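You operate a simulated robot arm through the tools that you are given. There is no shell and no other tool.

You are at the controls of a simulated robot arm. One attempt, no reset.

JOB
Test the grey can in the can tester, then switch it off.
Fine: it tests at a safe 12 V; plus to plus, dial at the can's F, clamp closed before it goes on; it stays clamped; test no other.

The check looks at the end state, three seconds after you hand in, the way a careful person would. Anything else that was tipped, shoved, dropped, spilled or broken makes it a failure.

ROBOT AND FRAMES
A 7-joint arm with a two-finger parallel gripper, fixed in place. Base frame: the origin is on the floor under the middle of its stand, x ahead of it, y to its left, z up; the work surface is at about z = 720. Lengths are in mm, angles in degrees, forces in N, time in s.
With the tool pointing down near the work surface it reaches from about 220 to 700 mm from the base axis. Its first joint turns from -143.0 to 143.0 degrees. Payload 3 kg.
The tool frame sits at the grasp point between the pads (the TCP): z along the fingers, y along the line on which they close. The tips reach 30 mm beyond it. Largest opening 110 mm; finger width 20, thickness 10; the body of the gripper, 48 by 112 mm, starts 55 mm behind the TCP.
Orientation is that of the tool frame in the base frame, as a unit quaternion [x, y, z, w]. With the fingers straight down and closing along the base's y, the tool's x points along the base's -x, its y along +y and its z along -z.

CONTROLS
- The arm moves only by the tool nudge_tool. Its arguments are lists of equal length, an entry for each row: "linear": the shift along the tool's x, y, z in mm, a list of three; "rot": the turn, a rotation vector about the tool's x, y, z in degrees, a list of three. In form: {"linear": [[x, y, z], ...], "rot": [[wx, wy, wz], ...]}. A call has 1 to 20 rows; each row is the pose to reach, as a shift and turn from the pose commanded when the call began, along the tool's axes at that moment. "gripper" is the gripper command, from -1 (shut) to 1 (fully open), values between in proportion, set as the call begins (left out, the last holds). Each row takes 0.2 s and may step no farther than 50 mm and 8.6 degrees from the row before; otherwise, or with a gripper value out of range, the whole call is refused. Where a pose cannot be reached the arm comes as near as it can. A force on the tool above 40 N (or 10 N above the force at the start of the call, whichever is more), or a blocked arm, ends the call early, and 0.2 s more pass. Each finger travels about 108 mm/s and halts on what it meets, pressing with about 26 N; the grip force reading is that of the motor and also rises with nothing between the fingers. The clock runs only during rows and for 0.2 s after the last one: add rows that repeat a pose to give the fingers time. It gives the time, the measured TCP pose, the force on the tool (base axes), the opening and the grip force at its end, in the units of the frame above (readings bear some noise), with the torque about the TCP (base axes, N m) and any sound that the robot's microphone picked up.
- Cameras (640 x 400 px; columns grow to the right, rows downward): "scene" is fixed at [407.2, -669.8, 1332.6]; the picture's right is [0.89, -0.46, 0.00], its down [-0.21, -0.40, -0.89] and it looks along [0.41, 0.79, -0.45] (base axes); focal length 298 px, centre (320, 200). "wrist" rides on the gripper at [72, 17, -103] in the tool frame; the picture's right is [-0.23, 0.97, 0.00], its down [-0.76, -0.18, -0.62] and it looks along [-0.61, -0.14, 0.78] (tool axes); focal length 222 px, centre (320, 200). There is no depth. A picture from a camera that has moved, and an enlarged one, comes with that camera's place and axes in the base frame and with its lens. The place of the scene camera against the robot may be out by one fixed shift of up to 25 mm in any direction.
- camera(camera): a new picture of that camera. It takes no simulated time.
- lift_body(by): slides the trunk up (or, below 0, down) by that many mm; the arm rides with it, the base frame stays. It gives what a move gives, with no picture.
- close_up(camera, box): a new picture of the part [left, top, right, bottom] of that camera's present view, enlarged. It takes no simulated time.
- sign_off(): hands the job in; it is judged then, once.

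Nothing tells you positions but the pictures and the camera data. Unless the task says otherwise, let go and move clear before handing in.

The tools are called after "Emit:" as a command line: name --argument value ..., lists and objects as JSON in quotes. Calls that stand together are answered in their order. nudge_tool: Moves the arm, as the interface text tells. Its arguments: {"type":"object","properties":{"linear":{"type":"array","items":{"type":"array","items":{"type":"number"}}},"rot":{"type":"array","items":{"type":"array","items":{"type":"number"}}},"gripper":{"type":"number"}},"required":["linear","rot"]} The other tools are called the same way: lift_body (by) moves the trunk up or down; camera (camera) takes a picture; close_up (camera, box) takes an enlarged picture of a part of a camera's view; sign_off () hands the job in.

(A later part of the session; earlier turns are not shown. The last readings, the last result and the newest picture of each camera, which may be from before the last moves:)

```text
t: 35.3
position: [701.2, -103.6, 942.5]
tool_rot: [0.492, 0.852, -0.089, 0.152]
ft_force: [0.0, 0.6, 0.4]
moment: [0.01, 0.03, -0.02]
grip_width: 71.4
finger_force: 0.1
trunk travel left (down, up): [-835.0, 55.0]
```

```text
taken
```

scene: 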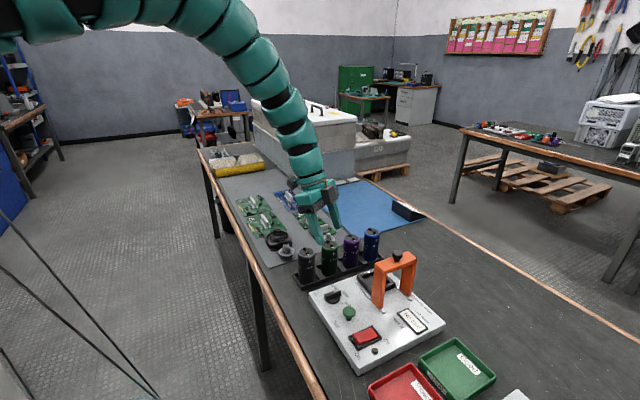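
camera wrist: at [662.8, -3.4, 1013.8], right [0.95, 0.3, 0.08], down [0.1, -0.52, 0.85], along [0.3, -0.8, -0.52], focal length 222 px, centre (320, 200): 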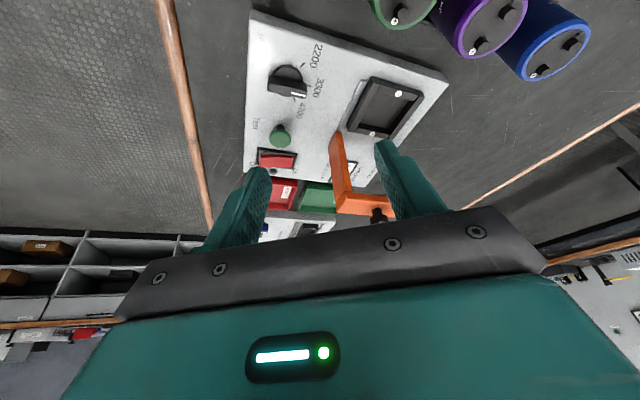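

The tilted pose works. My estimate for the grey can's top is (675, -33, 822) with a diameter of about 48 mm. I'll move above it at z ≈ 900 and look.

Emit:
nudge_tool --linear '[[28, 4, 5], [56, 8, 9], [84.2, 12.8, 14.1], [84.2, 12.8, 14.1]]' --rot '[[0, 0, 0], [0, 0, 0], [0, 0, 0], [0, 0, 0]]' --gripper 0.2

Emit:
camera --camera "wrist"

Emit:
close_up --camera "scene" --box '[270, 200, 390, 300]'

```text
t: 36.3
position: [673.4, -31.2, 899.9]
tool_rot: [0.493, 0.852, -0.088, 0.151]
ft_force: [0.5, 0.2, -0.8]
moment: [0.03, -0.03, -0.02]
grip_width: 66.0
finger_force: 0.0
trunk travel left (down, up): [-835.0, 55.0]
```

```text
taken
camera wrist: at [635.6, 68.3, 971.6], right [0.95, 0.3, 0.08], down [0.1, -0.52, 0.85], along [0.3, -0.8, -0.52], focal length 222 px, centre (320, 200)
```

wrist: 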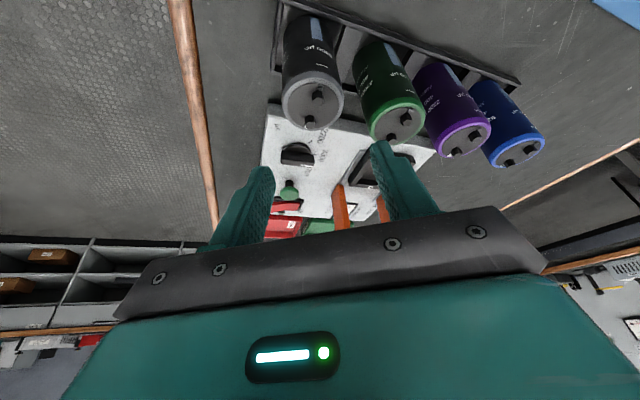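

```text
4.00 times, centred on (330, 250) of scene
camera zoom: at [407.2, -669.8, 1332.6], right [0.89, -0.46, 0.0], down [-0.21, -0.4, -0.89], along [0.41, 0.79, -0.45], focal length 1191 px, centre (280, 0)
```

zoom: 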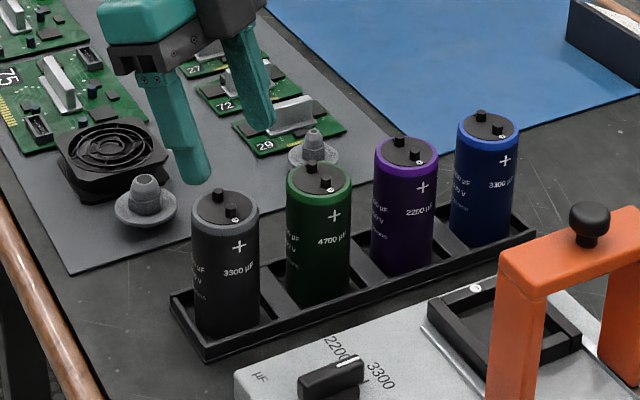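

The can's top centre computes to about (674, -30), right beneath the TCP. I'll descend 60 mm and check alignment.

Emit:
nudge_tool --linear '[[10, 0.9, 28], [20.5, 0.9, 56.3], [20.5, 0.9, 56.3]]' --rot '[[0, 0, 0], [0, 0, 0], [0, 0, 0]]'

Emit:
camera --camera "wrist"

Emit:
close_up --camera "scene" --box '[280, 220, 380, 300]'

```text
t: 37.1
position: [675.0, -30.5, 841.2]
tool_rot: [0.493, 0.852, -0.09, 0.152]
ft_force: [-0.7, -0.4, 0.7]
moment: [0.04, 0.0, 0.03]
grip_width: 65.9
finger_force: 0.0
trunk travel left (down, up): [-835.0, 55.0]
```

```text
taken
camera wrist: at [636.1, 69.0, 911.8], right [0.95, 0.3, 0.08], down [0.1, -0.52, 0.85], along [0.3, -0.8, -0.52], focal length 222 px, centre (320, 200)
```

wrist: 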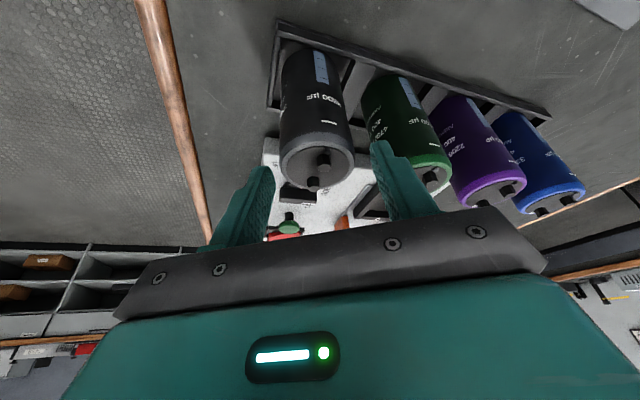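

```text
5.00 times, centred on (330, 260) of scene
camera zoom: at [407.2, -669.8, 1332.6], right [0.89, -0.46, 0.0], down [-0.21, -0.4, -0.89], along [0.41, 0.79, -0.45], focal length 1489 px, centre (270, -100)
```

zoom: 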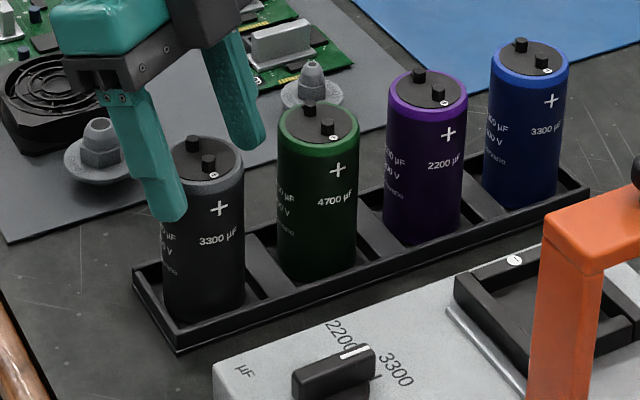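

Good alignment: the can is centred between the fingers. I'll descend 42 mm more and close gently.

Emit:
nudge_tool --linear '[[5, 0, 13], [10, 0, 27], [14.5, 0, 39.5], [14.5, 0, 39.5]]' --rot '[[0, 0, 0], [0, 0, 0], [0, 0, 0], [0, 0, 0]]'

Emit:
camera --camera "wrist"

Emit:
close_up --camera "scene" --box '[280, 220, 380, 300]'

```text
t: 38.1
position: [675.1, -30.9, 798.8]
tool_rot: [0.493, 0.852, -0.089, 0.152]
ft_force: [-0.6, -0.2, 0.7]
moment: [-0.01, 0.03, 0.0]
grip_width: 65.9
finger_force: 0.0
trunk travel left (down, up): [-835.0, 55.0]
```

```text
taken
camera wrist: at [636.3, 68.9, 869.4], right [0.95, 0.3, 0.08], down [0.1, -0.52, 0.85], along [0.3, -0.8, -0.52], focal length 222 px, centre (320, 200)
```

wrist: 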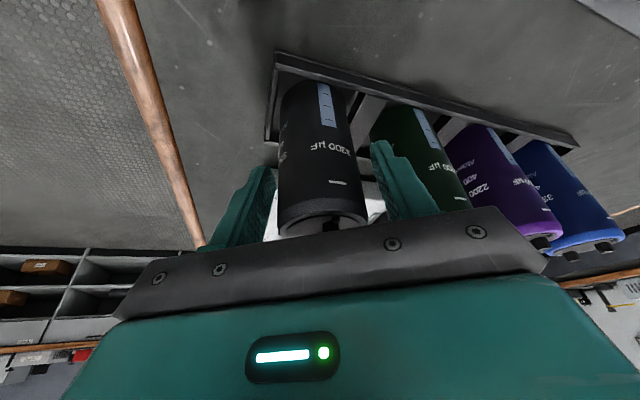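

```text
5.00 times, centred on (330, 260) of scene
camera zoom: at [407.2, -669.8, 1332.6], right [0.89, -0.46, 0.0], down [-0.21, -0.4, -0.89], along [0.41, 0.79, -0.45], focal length 1489 px, centre (270, -100)
```

zoom: 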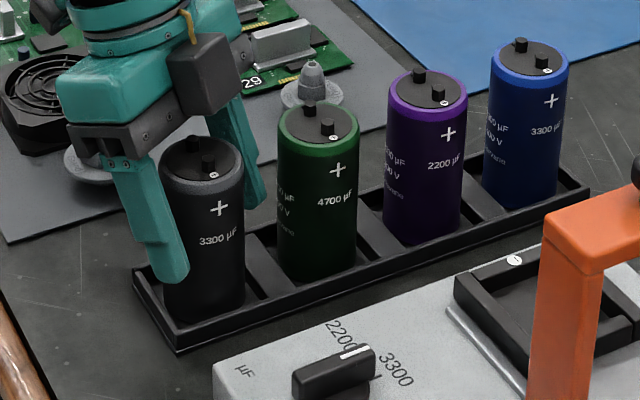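

The fingers straddle the grey can cleanly, with nothing else near. I'll close the grip.

Emit:
nudge_tool --linear '[[0, 0, 0], [0, 0, 0], [0, 0, 0], [0, 0, 0]]' --rot '[[0, 0, 0], [0, 0, 0], [0, 0, 0], [0, 0, 0]]' --gripper -1

Emit:
camera --camera "wrist"

```text
t: 39.1
position: [675.2, -30.7, 797.3]
tool_rot: [0.492, 0.853, -0.089, 0.15]
ft_force: [0.6, -1.2, -0.4]
moment: [-0.01, -0.1, -0.02]
grip_width: 47.4
finger_force: 25.9
trunk travel left (down, up): [-835.0, 55.0]
```

```text
taken
camera wrist: at [636.3, 68.9, 869.5], right [0.95, 0.3, 0.08], down [0.1, -0.52, 0.85], along [0.3, -0.8, -0.52], focal length 222 px, centre (320, 200)
```

wrist: 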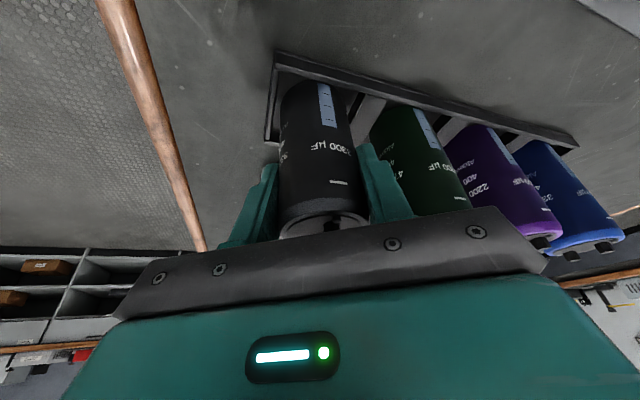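

The can is held at 47.4 mm with good force. I'll lift it straight up.

Emit:
nudge_tool --linear '[[-7, 0, -19], [-17, 0, -47], [-28, 0, -75], [-37.8, 0, -103], [-37.8, 0, -103]]' --rot '[[0, 0, 0], [0, 0, 0], [0, 0, 0], [0, 0, 0], [0, 0, 0]]'

Emit:
camera --camera "scene"

Emit:
close_up --camera "scene" --box '[270, 180, 390, 280]'

```text
t: 40.3
position: [676.4, -31.2, 908.1]
tool_rot: [0.493, 0.852, -0.089, 0.151]
ft_force: [0.8, -0.5, -2.3]
moment: [0.04, 0.01, 0.0]
grip_width: 47.4
finger_force: 25.8
trunk travel left (down, up): [-835.0, 55.0]
```

```text
taken
```

scene: 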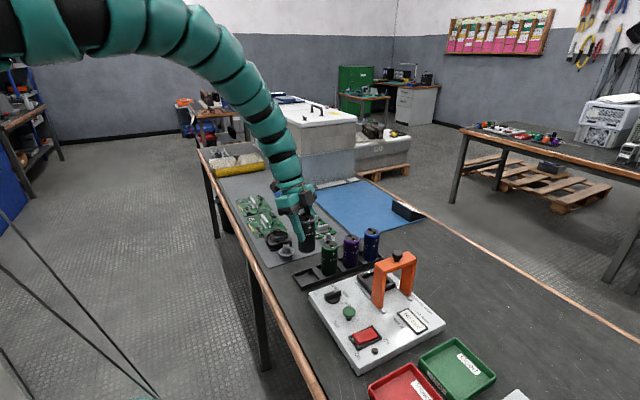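

```text
4.00 times, centred on (330, 230) of scene
camera zoom: at [407.2, -669.8, 1332.6], right [0.89, -0.46, 0.0], down [-0.21, -0.4, -0.89], along [0.41, 0.79, -0.45], focal length 1191 px, centre (280, 80)
```

zoom: 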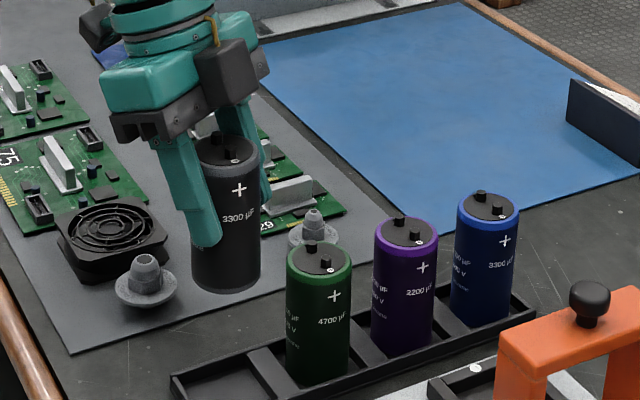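

The can hangs upright and straight. I'll carry it clear of the rack toward the tester, staying high.

Emit:
nudge_tool --linear '[[-20, -7, 1.5], [-40, -14, 3], [-60, -21, 4.5], [-79.2, -27.8, 5.7], [-95, -19, -7], [-110.7, -10.9, -20], [-126, -2, -33], [-142.1, 6.1, -45.8], [-142.1, 6.1, -45.8]]' --rot '[[0, 0, 0], [0, 0, 0], [0, 0, 0], [0, 0, 0], [0, 0, 0], [0, 0, 0], [0, 0, 0], [0, 0, 0], [0, 0, 0]]'

Emit:
lift_body --by -90

Emit:
camera --camera "wrist"

Emit:
camera --camera "scene"

```text
t: 42.3
position: [741.4, -130.3, 999.8]
tool_rot: [0.492, 0.853, -0.09, 0.151]
ft_force: [-0.2, -0.3, -2.5]
moment: [-0.03, 0.03, -0.03]
grip_width: 47.4
finger_force: 26.3
trunk travel left (down, up): [-835.0, 55.0]
```

```text
t: 43.6
position: [742.5, -130.2, 909.8]
tool_rot: [0.492, 0.852, -0.09, 0.152]
ft_force: [0.3, -0.7, -2.9]
moment: [0.01, 0.04, 0.0]
grip_width: 47.4
finger_force: 25.8
trunk travel left (down, up): [-745.0, 145.0]
```

```text
taken
camera wrist: at [703.2, -31.2, 980.9], right [0.95, 0.3, 0.08], down [0.1, -0.52, 0.85], along [0.3, -0.8, -0.52], focal length 222 px, centre (320, 200)
```

wrist: 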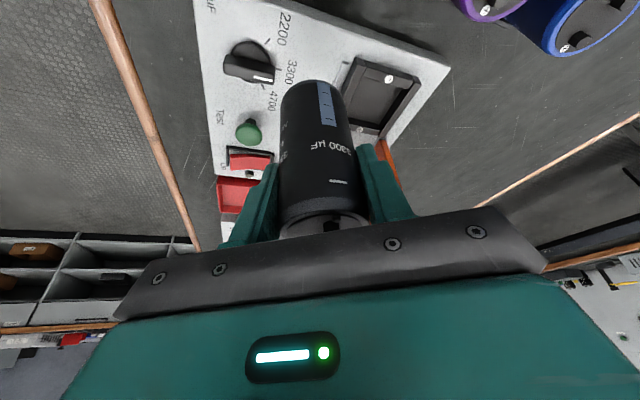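

```text
taken
```

scene: 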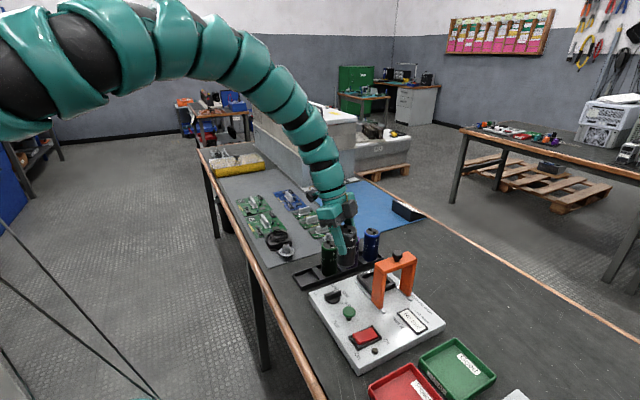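

I'll move out to hover over the socket with the can's bottom about 70 mm above the frame.

Emit:
nudge_tool --linear '[[-16, 15, 7], [-31, 30, 14], [-47, 45, 21], [-62.4, 59.8, 28.2], [-62.4, 59.8, 28.2], [-62.4, 59.8, 28.2]]' --rot '[[0, 0, 0], [0, 0, 0], [0, 0, 0], [0, 0, 0], [0, 0, 0], [0, 0, 0]]'

Emit:
camera --camera "wrist"

Emit:
camera --camera "scene"

Emit:
close_up --camera "scene" --box '[330, 220, 430, 300]'

```text
t: 45.0
position: [819.4, -160.7, 906.7]
tool_rot: [0.493, 0.852, -0.089, 0.153]
ft_force: [0.0, 0.6, -2.7]
moment: [0.0, 0.01, 0.0]
grip_width: 47.3
finger_force: 25.8
out of reach, approached as far as the arm can: row 4, 5, 6
trunk travel left (down, up): [-745.0, 145.0]
```

```text
taken
camera wrist: at [781.7, -60.8, 977.7], right [0.95, 0.3, 0.08], down [0.1, -0.52, 0.85], along [0.3, -0.8, -0.52], focal length 222 px, centre (320, 200)
```

wrist: 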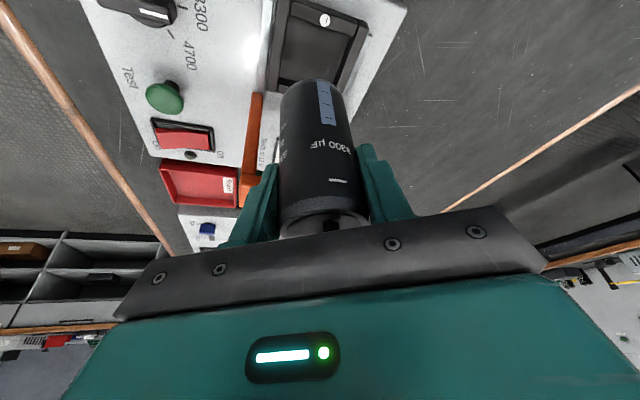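

```text
taken
```

scene: 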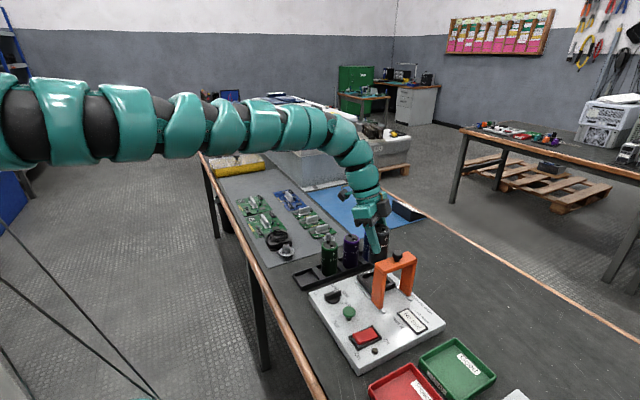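

```text
5.00 times, centred on (380, 260) of scene
camera zoom: at [407.2, -669.8, 1332.6], right [0.89, -0.46, 0.0], down [-0.21, -0.4, -0.89], along [0.41, 0.79, -0.45], focal length 1489 px, centre (20, -100)
```

zoom: 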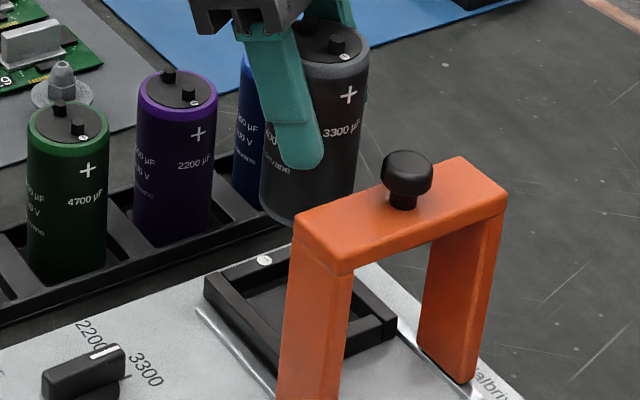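

The arm ran straight about 9 mm short, because it slopes downward from the shoulder. Lowering the trunk and raising the tool relative to it will level the arm and gain reach, so I'll do that in stages.

Emit:
lift_body --by -30

Emit:
nudge_tool --linear '[[-4, -2, -17], [-8.5, -3.6, -34], [-13, -5.4, -51], [-17, -7.2, -68.2], [-17, -7.2, -68.2]]' --rot '[[0, 0, 0], [0, 0, 0], [0, 0, 0], [0, 0, 0], [0, 0, 0]]'

Emit:
lift_body --by -60

Emit:
camera --camera "scene"

```text
t: 45.7
position: [819.3, -159.6, 875.6]
tool_rot: [0.492, 0.853, -0.089, 0.152]
ft_force: [-0.2, -0.1, -2.7]
moment: [-0.01, 0.01, 0.0]
grip_width: 47.2
finger_force: 26.3
trunk travel left (down, up): [-715.0, 175.0]
```

```text
t: 46.9
position: [810.2, -157.4, 945.3]
tool_rot: [0.492, 0.853, -0.088, 0.151]
ft_force: [0.0, 0.9, -3.4]
moment: [-0.02, 0.01, 0.0]
grip_width: 47.3
finger_force: 26.4
trunk travel left (down, up): [-715.0, 175.0]
```

```text
t: 47.9
position: [810.1, -157.5, 885.7]
tool_rot: [0.493, 0.852, -0.089, 0.151]
ft_force: [0.4, -0.4, -2.9]
moment: [0.0, 0.01, -0.04]
grip_width: 47.1
finger_force: 26.0
trunk travel left (down, up): [-655.0, 235.0]
```

```text
taken
```

scene: 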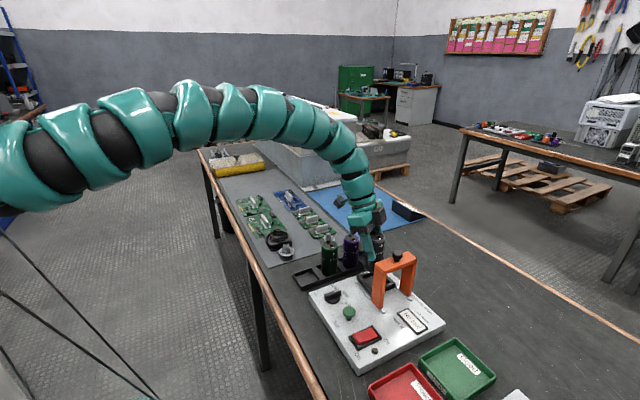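

Now the elbow has some reserve. I'll move out to the socket centre.

Emit:
nudge_tool --linear '[[-5, 7.5, 2.3], [-10, 14.9, 4.6], [-10, 14.9, 4.6]]' --rot '[[0, 0, 0], [0, 0, 0], [0, 0, 0]]'

Emit:
camera --camera "wrist"

Emit:
close_up --camera "wrist" --box '[220, 0, 420, 180]'

Emit:
close_up --camera "scene" --box '[330, 220, 430, 300]'

```text
t: 48.7
position: [828.3, -158.4, 884.8]
tool_rot: [0.492, 0.853, -0.089, 0.151]
ft_force: [-0.1, 0.3, -2.2]
moment: [0.0, -0.01, 0.01]
grip_width: 47.5
finger_force: 26.0
trunk travel left (down, up): [-655.0, 235.0]
```

```text
taken
camera wrist: at [790.3, -60.5, 956.7], right [0.95, 0.3, 0.08], down [0.1, -0.52, 0.85], along [0.29, -0.8, -0.52], focal length 222 px, centre (320, 200)
```

wrist: 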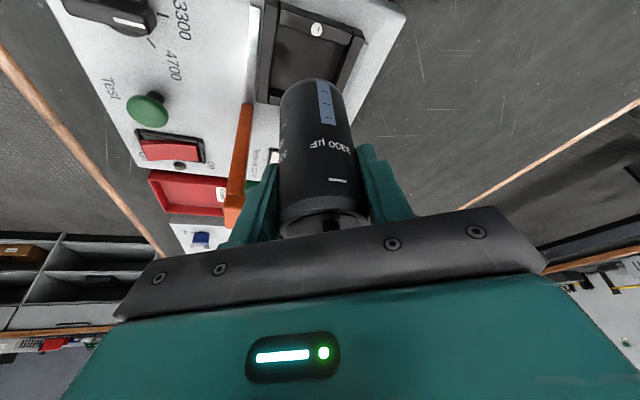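

```text
2.22 times, centred on (320, 90) of wrist
camera zoom: at [790.3, -60.5, 956.7], right [0.95, 0.3, 0.08], down [0.1, -0.52, 0.85], along [0.29, -0.8, -0.52], focal length 494 px, centre (320, 444)
```

zoom: 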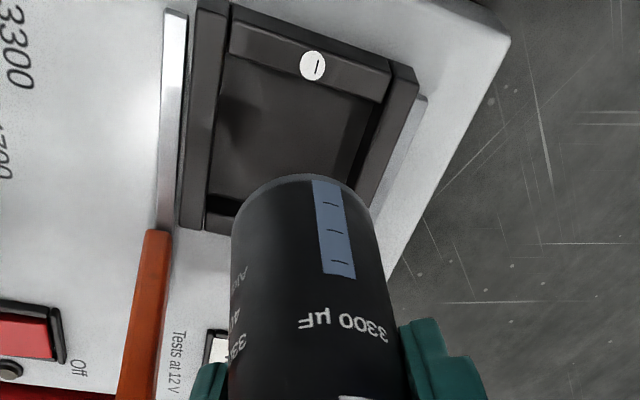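

```text
5.00 times, centred on (380, 260) of scene
camera zoom: at [407.2, -669.8, 1332.6], right [0.89, -0.46, 0.0], down [-0.21, -0.4, -0.89], along [0.41, 0.79, -0.45], focal length 1489 px, centre (20, -100)
```

zoom: 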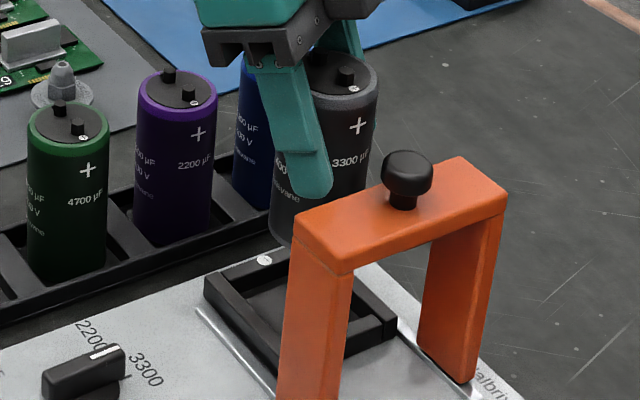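

Reached (828, -158, 885); in the wrist view the can's bottom centre and the socket centre agree within about 2 mm. I'll lower with the trunk until the can's bottom is just above the frame.

Emit:
lift_body --by -42

Emit:
close_up --camera "wrist" --box '[220, 0, 420, 180]'

Emit:
close_up --camera "scene" --box '[330, 230, 430, 310]'

```text
t: 49.6
position: [828.0, -160.0, 843.7]
tool_rot: [0.493, 0.852, -0.09, 0.15]
ft_force: [-0.3, -0.4, -2.8]
moment: [0.04, -0.02, -0.02]
grip_width: 47.7
finger_force: 25.8
trunk travel left (down, up): [-613.0, 277.0]
```

```text
2.22 times, centred on (320, 90) of wrist
camera zoom: at [790.2, -60.4, 914.8], right [0.95, 0.3, 0.08], down [0.1, -0.52, 0.85], along [0.3, -0.8, -0.52], focal length 494 px, centre (320, 444)
```

zoom: 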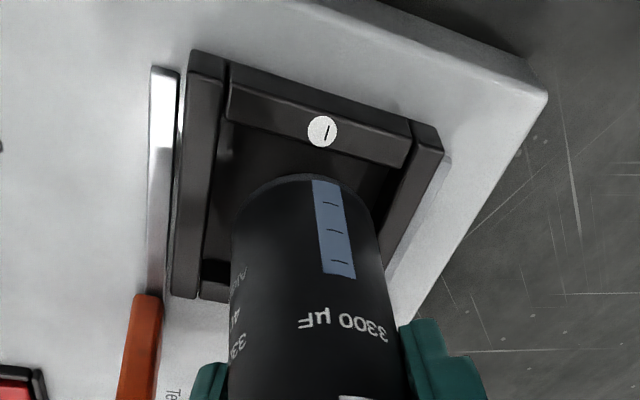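

```text
5.00 times, centred on (380, 270) of scene
camera zoom: at [407.2, -669.8, 1332.6], right [0.89, -0.46, 0.0], down [-0.21, -0.4, -0.89], along [0.41, 0.79, -0.45], focal length 1489 px, centre (20, -150)
```

zoom: 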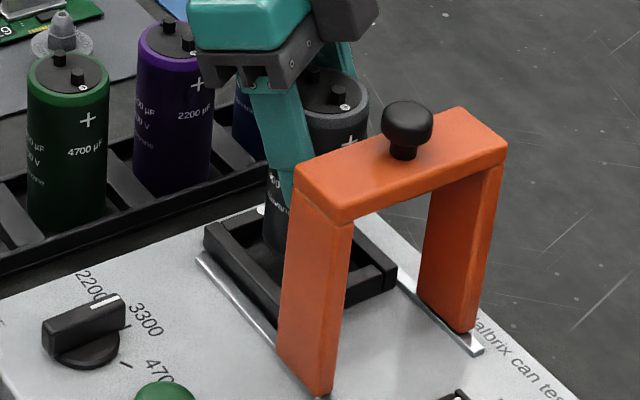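

The alignment holds: there's about 5 mm of gap on the +y side and the can is centred in x. I'll lower in small steps and watch the force.

Emit:
nudge_tool --linear '[[1.4, 0, 3.75], [2.75, 0, 7.5], [4.1, 0, 11.25], [4.1, 0, 11.25]]' --rot '[[0, 0, 0], [0, 0, 0], [0, 0, 0], [0, 0, 0]]'

Emit:
close_up --camera "wrist" --box '[220, 0, 420, 180]'

```text
t: 50.6
position: [828.2, -161.3, 830.5]
tool_rot: [0.492, 0.852, -0.09, 0.151]
ft_force: [-0.5, 0.6, -2.2]
moment: [0.0, 0.0, 0.0]
grip_width: 47.5
finger_force: 25.7
trunk travel left (down, up): [-613.0, 277.0]
```

```text
2.22 times, centred on (320, 90) of wrist
camera zoom: at [790.0, -61.0, 902.6], right [0.95, 0.3, 0.08], down [0.1, -0.52, 0.85], along [0.3, -0.8, -0.52], focal length 494 px, centre (320, 444)
```

zoom: 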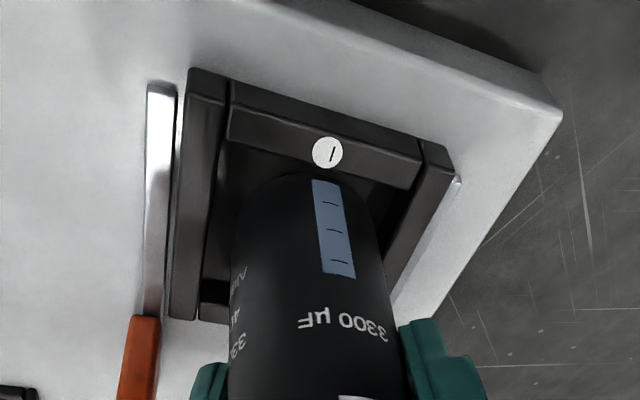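

The can is entering the frame with no contact yet. I'll continue down in small steps to the floor.

Emit:
nudge_tool --linear '[[0.7, 0, 1.9], [1.4, 0, 3.75], [1.4, 0, 3.75]]' --rot '[[0, 0, 0], [0, 0, 0], [0, 0, 0]]'

```text
t: 51.4
position: [828.5, -159.9, 828.3]
tool_rot: [0.493, 0.852, -0.088, 0.152]
ft_force: [-1.3, 1.3, 5.5]
moment: [-0.04, -0.12, 0.04]
grip_width: 47.5
finger_force: 25.8
trunk travel left (down, up): [-613.0, 277.0]
```

There is light contact at TCP z 828 (about 8 N upward), matching the socket floor. I'll check the pictures before releasing.

Emit:
close_up --camera "wrist" --box '[260, 30, 380, 130]'

Emit:
close_up --camera "scene" --box '[350, 240, 410, 300]'

```text
4.00 times, centred on (320, 80) of wrist
camera zoom: at [789.8, -60.4, 899.9], right [0.95, 0.3, 0.08], down [0.1, -0.52, 0.85], along [0.3, -0.8, -0.52], focal length 888 px, centre (320, 680)
```

zoom: 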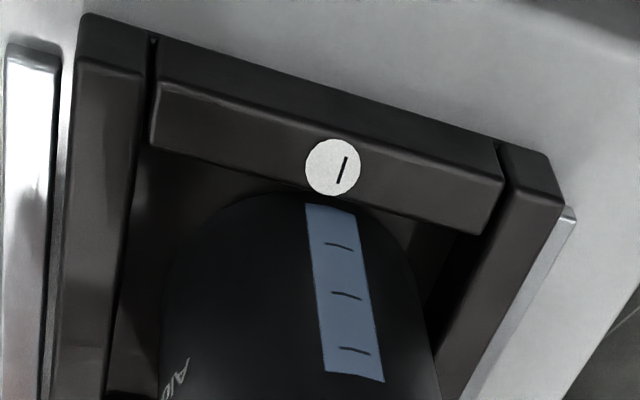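

```text
6.67 times, centred on (380, 270) of scene
camera zoom: at [407.2, -669.8, 1332.6], right [0.89, -0.46, 0.0], down [-0.21, -0.4, -0.89], along [0.41, 0.79, -0.45], focal length 1985 px, centre (-80, -267)
```

zoom: 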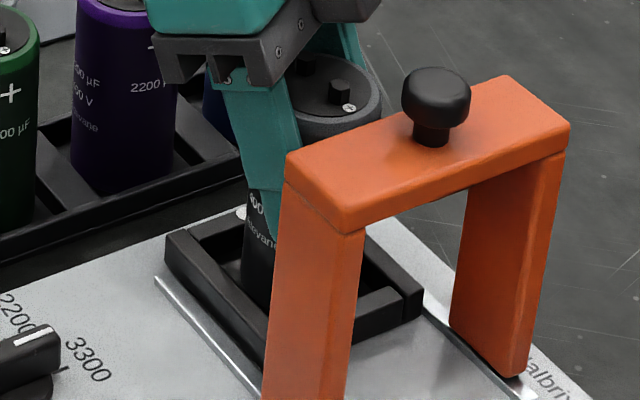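

The can stands inside the frame. I'll open the fingers about 7 mm per side to release it.

Emit:
nudge_tool --linear '[[0, 0, 0], [0, 0, 0], [0, 0, 0]]' --rot '[[0, 0, 0], [0, 0, 0], [0, 0, 0]]' --gripper 0.13

Emit:
close_up --camera "wrist" --box '[220, 0, 420, 180]'

Emit:
close_up --camera "scene" --box '[350, 240, 410, 300]'

```text
t: 52.2
position: [827.6, -159.8, 827.5]
tool_rot: [0.492, 0.853, -0.089, 0.151]
ft_force: [0.2, 0.5, -0.9]
moment: [-0.01, -0.01, 0.04]
grip_width: 62.4
finger_force: 0.1
trunk travel left (down, up): [-613.0, 277.0]
```

```text
2.22 times, centred on (320, 90) of wrist
camera zoom: at [789.8, -60.8, 898.8], right [0.95, 0.3, 0.08], down [0.1, -0.52, 0.85], along [0.3, -0.8, -0.52], focal length 494 px, centre (320, 444)
```

zoom: 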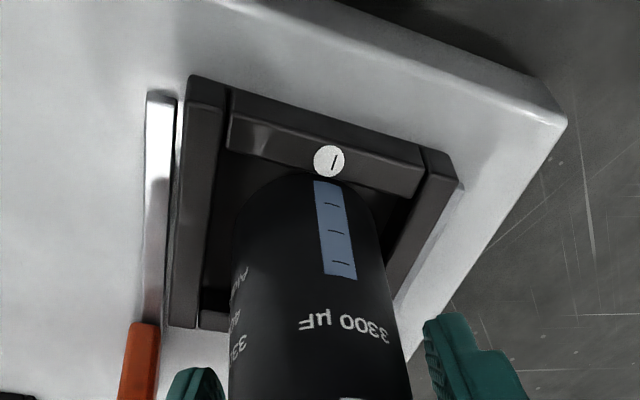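

```text
6.67 times, centred on (380, 270) of scene
camera zoom: at [407.2, -669.8, 1332.6], right [0.89, -0.46, 0.0], down [-0.21, -0.4, -0.89], along [0.41, 0.79, -0.45], focal length 1985 px, centre (-80, -267)
```

zoom: 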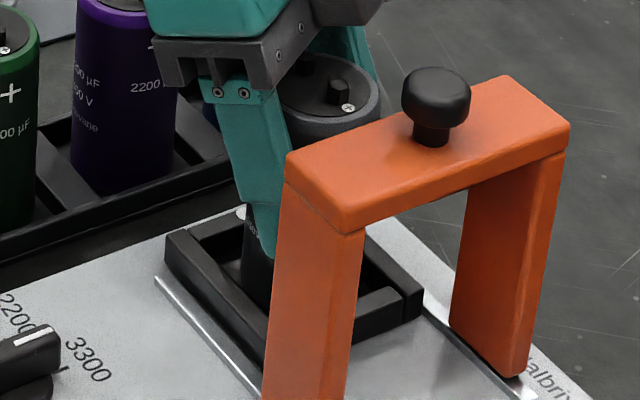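

Released and standing freely. I'll rise straight up with the trunk.

Emit:
lift_body --by 60

Emit:
lift_body --by 50

Emit:
camera --camera "wrist"

Emit:
close_up --camera "scene" --box '[320, 220, 440, 320]'

```text
t: 53.2
position: [828.0, -160.4, 887.9]
tool_rot: [0.492, 0.853, -0.089, 0.151]
ft_force: [-0.4, -0.2, 0.6]
moment: [0.02, -0.03, 0.02]
grip_width: 61.8
finger_force: 0.1
trunk travel left (down, up): [-673.0, 217.0]
```

```text
t: 54.1
position: [828.3, -160.6, 937.0]
tool_rot: [0.492, 0.853, -0.089, 0.151]
ft_force: [0.3, -0.1, 0.1]
moment: [0.0, -0.02, -0.05]
grip_width: 62.1
finger_force: 0.1
trunk travel left (down, up): [-723.0, 167.0]
```

```text
taken
camera wrist: at [790.0, -60.8, 1008.6], right [0.95, 0.3, 0.08], down [0.1, -0.52, 0.85], along [0.3, -0.8, -0.52], focal length 222 px, centre (320, 200)
```

wrist: 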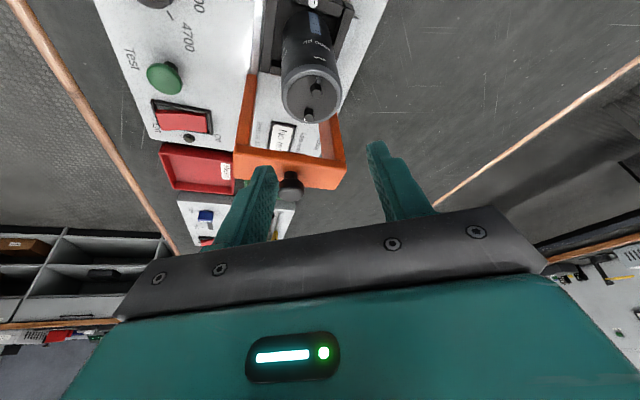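

```text
4.00 times, centred on (380, 270) of scene
camera zoom: at [407.2, -669.8, 1332.6], right [0.89, -0.46, 0.0], down [-0.21, -0.4, -0.89], along [0.41, 0.79, -0.45], focal length 1191 px, centre (80, -80)
```

zoom: 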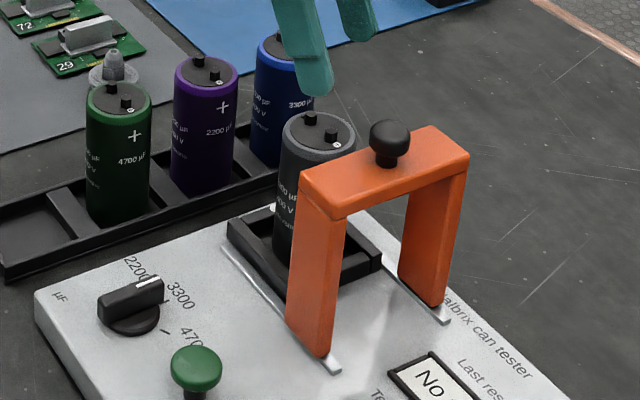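

The grey can stands in the socket with plus toward plus. Next is closing the clamp: I'll shut the gripper and turn it about the vertical so it leans along +x, ready to push the arch from its -y side.

Emit:
nudge_tool --linear '[[-2, 0, -6], [-5.2, 0, -14.1], [-5.2, 0, -14.1], [-5.2, 0, -14.1], [-5.2, 0, -14.1], [-5.2, 0, -14.1], [-5.2, 0, -14.1], [-5.2, 0, -14.1], [-5.2, 0, -14.1]]' --rot '[[-2.6, 0, -7.04], [-5.15, 0, -14.1], [-7.7, 0, -21.1], [-10.3, 0, -28.15], [-12.9, 0, -35.2], [-15.45, 0, -42.2], [-18, 0, -49.3], [-20.6, 0, -56.3], [-20.6, 0, -56.3]]' --gripper -1

Emit:
camera --camera "wrist"

Emit:
camera --camera "scene"

```text
t: 56.1
position: [828.5, -158.7, 953.0]
tool_rot: [0.0, 0.985, -0.001, 0.174]
ft_force: [0.6, 0.0, -0.1]
moment: [-0.02, -0.03, -0.01]
grip_width: 0.1
finger_force: 25.8
trunk travel left (down, up): [-723.0, 167.0]
```

```text
taken
camera wrist: at [723.1, -141.7, 1024.7], right [0.21, 0.97, 0.07], down [0.5, -0.18, 0.85], along [0.84, -0.14, -0.53], focal length 222 px, centre (320, 200)
```

wrist: 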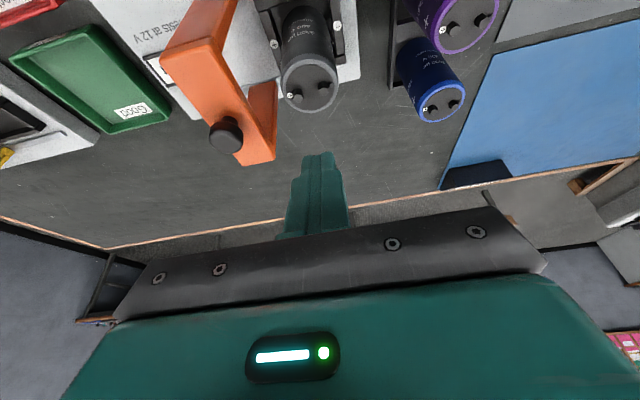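

```text
taken
```

scene: 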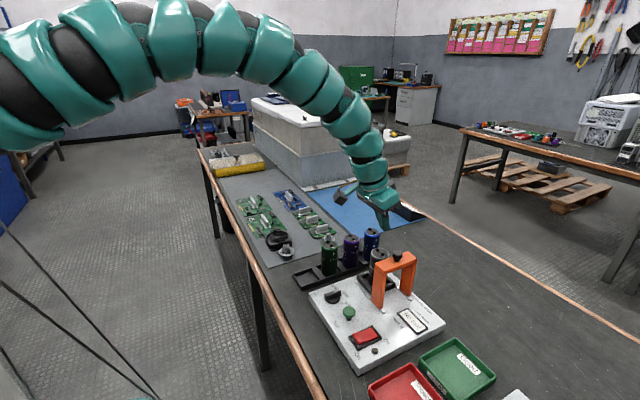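

I'll get an enlarged view of the clamp from here to locate its -y face.

Emit:
close_up --camera "wrist" --box '[140, 0, 360, 180]'

```text
2.22 times, centred on (250, 90) of wrist
camera zoom: at [723.1, -141.7, 1024.7], right [0.21, 0.97, 0.07], down [0.5, -0.18, 0.85], along [0.84, -0.14, -0.53], focal length 494 px, centre (476, 444)
```

zoom: 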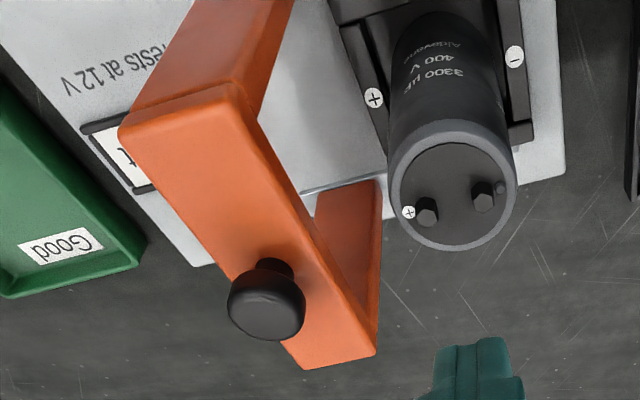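

The arch's top bar spans x 772–876 and y -240 to -205, with the knob at (822, -222). I'll pass above it to y ≈ -285 and then descend with the trunk.

Emit:
nudge_tool --linear '[[2, -42, -0.7], [3.8, -84, -1.4], [5.6, -126, -2.1], [5.6, -126, -2.1]]' --rot '[[0, 0, 0], [0, 0, 0], [0, 0, 0], [0, 0, 0]]'

Emit:
lift_body --by -40

Emit:
close_up --camera "scene" --box '[320, 200, 460, 320]'

Emit:
camera --camera "wrist"

```text
t: 57.1
position: [820.5, -286.3, 954.3]
tool_rot: [0.0, 0.985, -0.002, 0.174]
ft_force: [0.0, -0.6, -1.3]
moment: [0.02, -0.01, 0.0]
grip_width: 0.0
finger_force: 25.5
trunk travel left (down, up): [-723.0, 167.0]
```

```text
t: 57.9
position: [821.4, -286.6, 915.1]
tool_rot: [0.0, 0.985, -0.002, 0.174]
ft_force: [-0.1, -0.1, 0.4]
moment: [0.03, 0.0, -0.01]
grip_width: 0.1
finger_force: 26.4
trunk travel left (down, up): [-683.0, 207.0]
```

```text
3.33 times, centred on (390, 260) of scene
camera zoom: at [407.2, -669.8, 1332.6], right [0.89, -0.46, 0.0], down [-0.21, -0.4, -0.89], along [0.41, 0.79, -0.45], focal length 993 px, centre (87, 0)
```

zoom: 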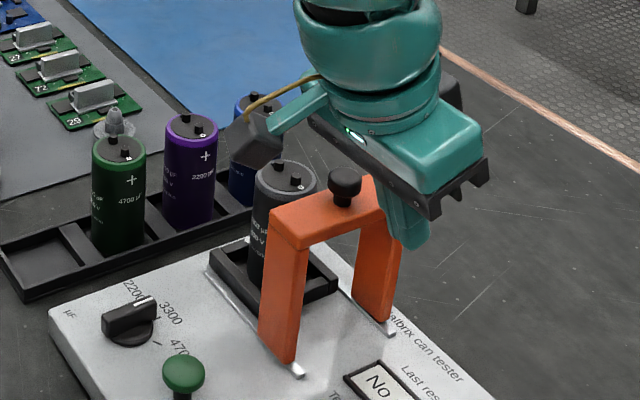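

```text
taken
camera wrist: at [716.5, -268.1, 985.6], right [0.22, 0.97, 0.07], down [0.5, -0.18, 0.85], along [0.84, -0.14, -0.53], focal length 222 px, centre (320, 200)
```

wrist: 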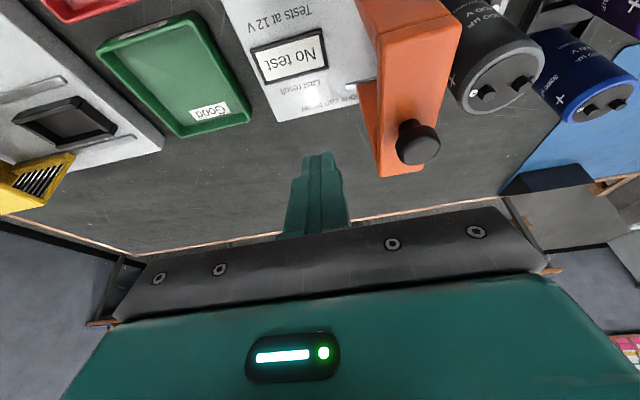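

The fingers are clear on the -y side. I'll lower 42 mm more so they span the top bar's height.

Emit:
lift_body --by -42

Emit:
close_up --camera "scene" --box '[320, 200, 460, 320]'

Emit:
camera --camera "wrist"

```text
t: 58.8
position: [821.9, -285.7, 872.0]
tool_rot: [0.0, 0.985, -0.002, 0.174]
ft_force: [0.0, 1.0, 0.8]
moment: [-0.01, 0.0, 0.0]
grip_width: 0.0
finger_force: 26.3
trunk travel left (down, up): [-641.0, 249.0]
```

```text
3.33 times, centred on (390, 260) of scene
camera zoom: at [407.2, -669.8, 1332.6], right [0.89, -0.46, 0.0], down [-0.21, -0.4, -0.89], along [0.41, 0.79, -0.45], focal length 993 px, centre (87, 0)
```

zoom: 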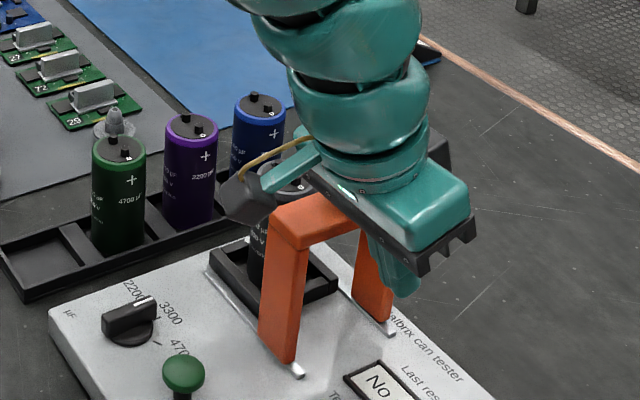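

```text
taken
camera wrist: at [716.5, -268.1, 943.6], right [0.22, 0.97, 0.07], down [0.5, -0.18, 0.85], along [0.84, -0.14, -0.53], focal length 222 px, centre (320, 200)
```

wrist: 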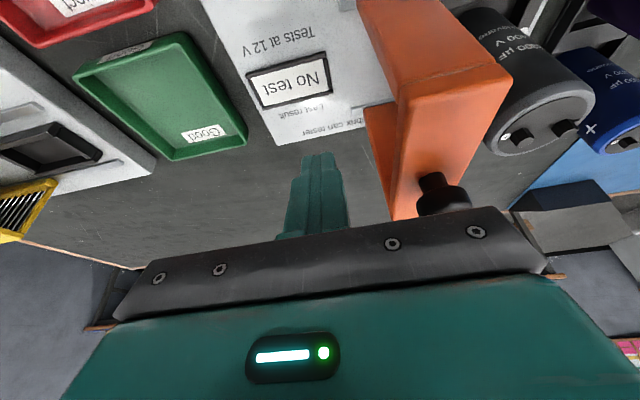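

Clear of the knob by about 30 mm. I'll approach the bar in +y and start pushing slowly.

Emit:
nudge_tool --linear '[[0, 10, 0], [0, 20, 0], [0, 28, 0], [0, 33, 0], [0, 38, 0], [0, 43, 0], [0, 48, 0], [0, 53, 0]]' --rot '[[0, 0, 0], [0, 0, 0], [0, 0, 0], [0, 0, 0], [0, 0, 0], [0, 0, 0], [0, 0, 0], [0, 0, 0]]'

Emit:
camera --camera "wrist"

Emit:
close_up --camera "scene" --box '[320, 220, 440, 320]'

```text
t: 60.6
position: [822.6, -233.7, 872.4]
tool_rot: [0.0, 0.985, -0.002, 0.175]
ft_force: [0.3, -1.3, 0.2]
moment: [0.01, 0.03, 0.02]
grip_width: 0.0
finger_force: 26.0
trunk travel left (down, up): [-641.0, 249.0]
```

```text
taken
camera wrist: at [716.6, -215.0, 943.5], right [0.22, 0.97, 0.08], down [0.5, -0.18, 0.85], along [0.84, -0.14, -0.53], focal length 222 px, centre (320, 200)
```

wrist: 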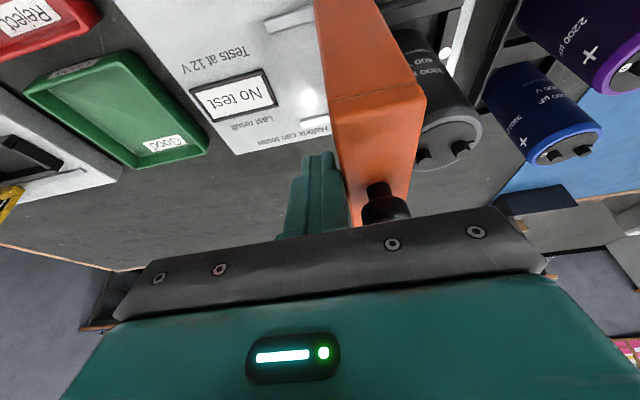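

```text
4.00 times, centred on (380, 270) of scene
camera zoom: at [407.2, -669.8, 1332.6], right [0.89, -0.46, 0.0], down [-0.21, -0.4, -0.89], along [0.41, 0.79, -0.45], focal length 1191 px, centre (80, -80)
```

zoom: 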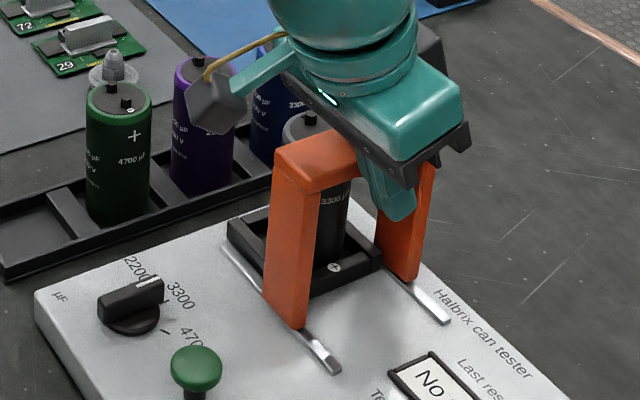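

The clamp slides smoothly with almost no resistance. I'll keep pushing toward the can.

Emit:
nudge_tool --linear '[[0, 5, 0], [0, 10, 0], [0, 15, 0], [0, 20, 0], [0, 25, 0], [0, 30, 0], [0, 34, 0], [0, 36, 0]]' --rot '[[0, 0, 0], [0, 0, 0], [0, 0, 0], [0, 0, 0], [0, 0, 0], [0, 0, 0], [0, 0, 0], [0, 0, 0]]'

Emit:
camera --camera "wrist"

Emit:
close_up --camera "scene" --box '[320, 220, 440, 320]'

```text
t: 62.4
position: [822.0, -196.3, 871.1]
tool_rot: [0.0, 0.985, -0.001, 0.174]
ft_force: [0.9, -1.0, 1.6]
moment: [0.01, 0.01, 0.0]
grip_width: 0.0
finger_force: 26.1
trunk travel left (down, up): [-641.0, 249.0]
```

```text
taken
camera wrist: at [716.6, -178.9, 943.4], right [0.21, 0.97, 0.07], down [0.5, -0.18, 0.85], along [0.84, -0.14, -0.53], focal length 222 px, centre (320, 200)
```

wrist: 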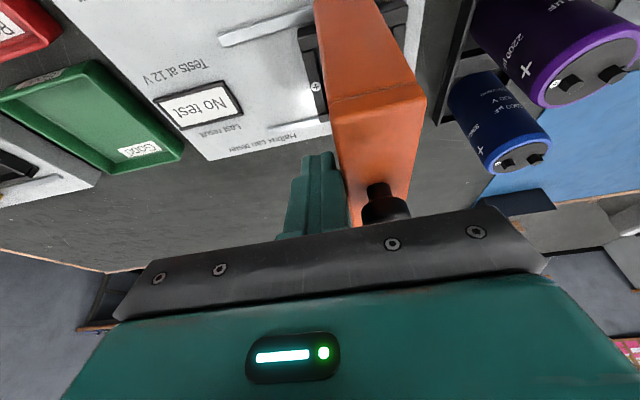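

```text
4.00 times, centred on (380, 270) of scene
camera zoom: at [407.2, -669.8, 1332.6], right [0.89, -0.46, 0.0], down [-0.21, -0.4, -0.89], along [0.41, 0.79, -0.45], focal length 1191 px, centre (80, -80)
```

zoom: 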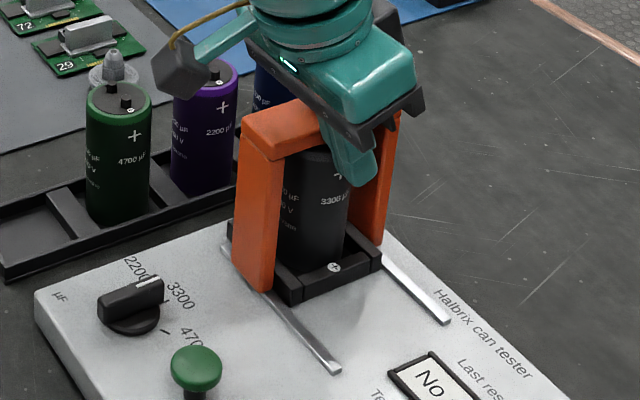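

The clamp is over the can. I'll finish with 2 mm steps until it meets its stop.

Emit:
nudge_tool --linear '[[0, 2, 0], [0, 4, 0], [0, 6, 0], [0, 8, 0], [0, 10, 0]]' --rot '[[0, 0, 0], [0, 0, 0], [0, 0, 0], [0, 0, 0], [0, 0, 0]]'

Emit:
close_up --camera "scene" --box '[320, 220, 440, 320]'

```text
t: 63.6
position: [821.0, -191.7, 870.8]
tool_rot: [0.002, 0.985, -0.001, 0.174]
ft_force: [1.1, -26.9, 2.2]
moment: [0.13, 0.01, 0.32]
grip_width: 0.1
finger_force: 25.7
trunk travel left (down, up): [-641.0, 249.0]
```

```text
4.00 times, centred on (380, 270) of scene
camera zoom: at [407.2, -669.8, 1332.6], right [0.89, -0.46, 0.0], down [-0.21, -0.4, -0.89], along [0.41, 0.79, -0.45], focal length 1191 px, centre (80, -80)
```

zoom: 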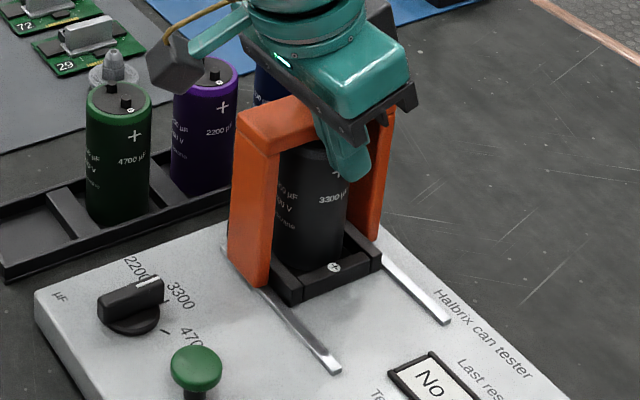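

The push met a firm stop at 27 N, so the clamp is fully across. I'll back off in -y and inspect it.

Emit:
nudge_tool --linear '[[0, -10, 0], [0, -30, 0], [0, -60, 0], [0, -90, 0], [0, -110, 0]]' --rot '[[0, 0, 0], [0, 0, 0], [0, 0, 0], [0, 0, 0], [0, 0, 0]]'

Emit:
close_up --camera "scene" --box '[330, 230, 430, 310]'

Emit:
camera --camera "wrist"

```text
t: 64.8
position: [821.1, -298.1, 869.4]
tool_rot: [-0.001, 0.985, -0.001, 0.174]
ft_force: [0.2, 0.3, -0.5]
moment: [0.0, 0.01, 0.0]
grip_width: 0.0
finger_force: 26.2
trunk travel left (down, up): [-641.0, 249.0]
```

```text
5.00 times, centred on (380, 270) of scene
camera zoom: at [407.2, -669.8, 1332.6], right [0.89, -0.46, 0.0], down [-0.21, -0.4, -0.89], along [0.41, 0.79, -0.45], focal length 1489 px, centre (20, -150)
```

zoom: 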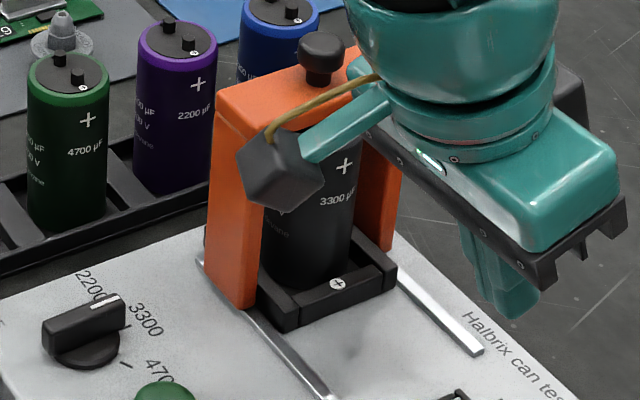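

```text
taken
camera wrist: at [716.2, -280.6, 941.5], right [0.21, 0.97, 0.07], down [0.5, -0.18, 0.85], along [0.84, -0.14, -0.53], focal length 222 px, centre (320, 200)
```

wrist: 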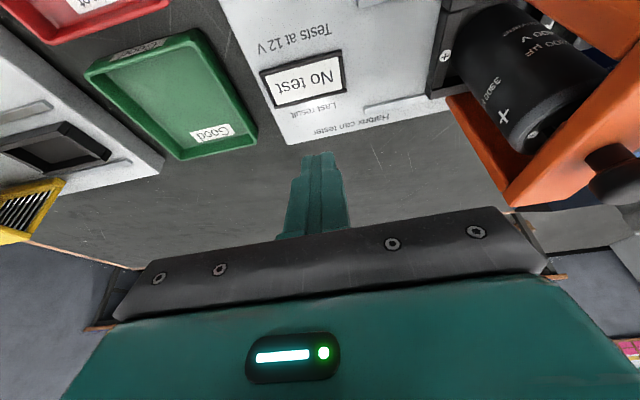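

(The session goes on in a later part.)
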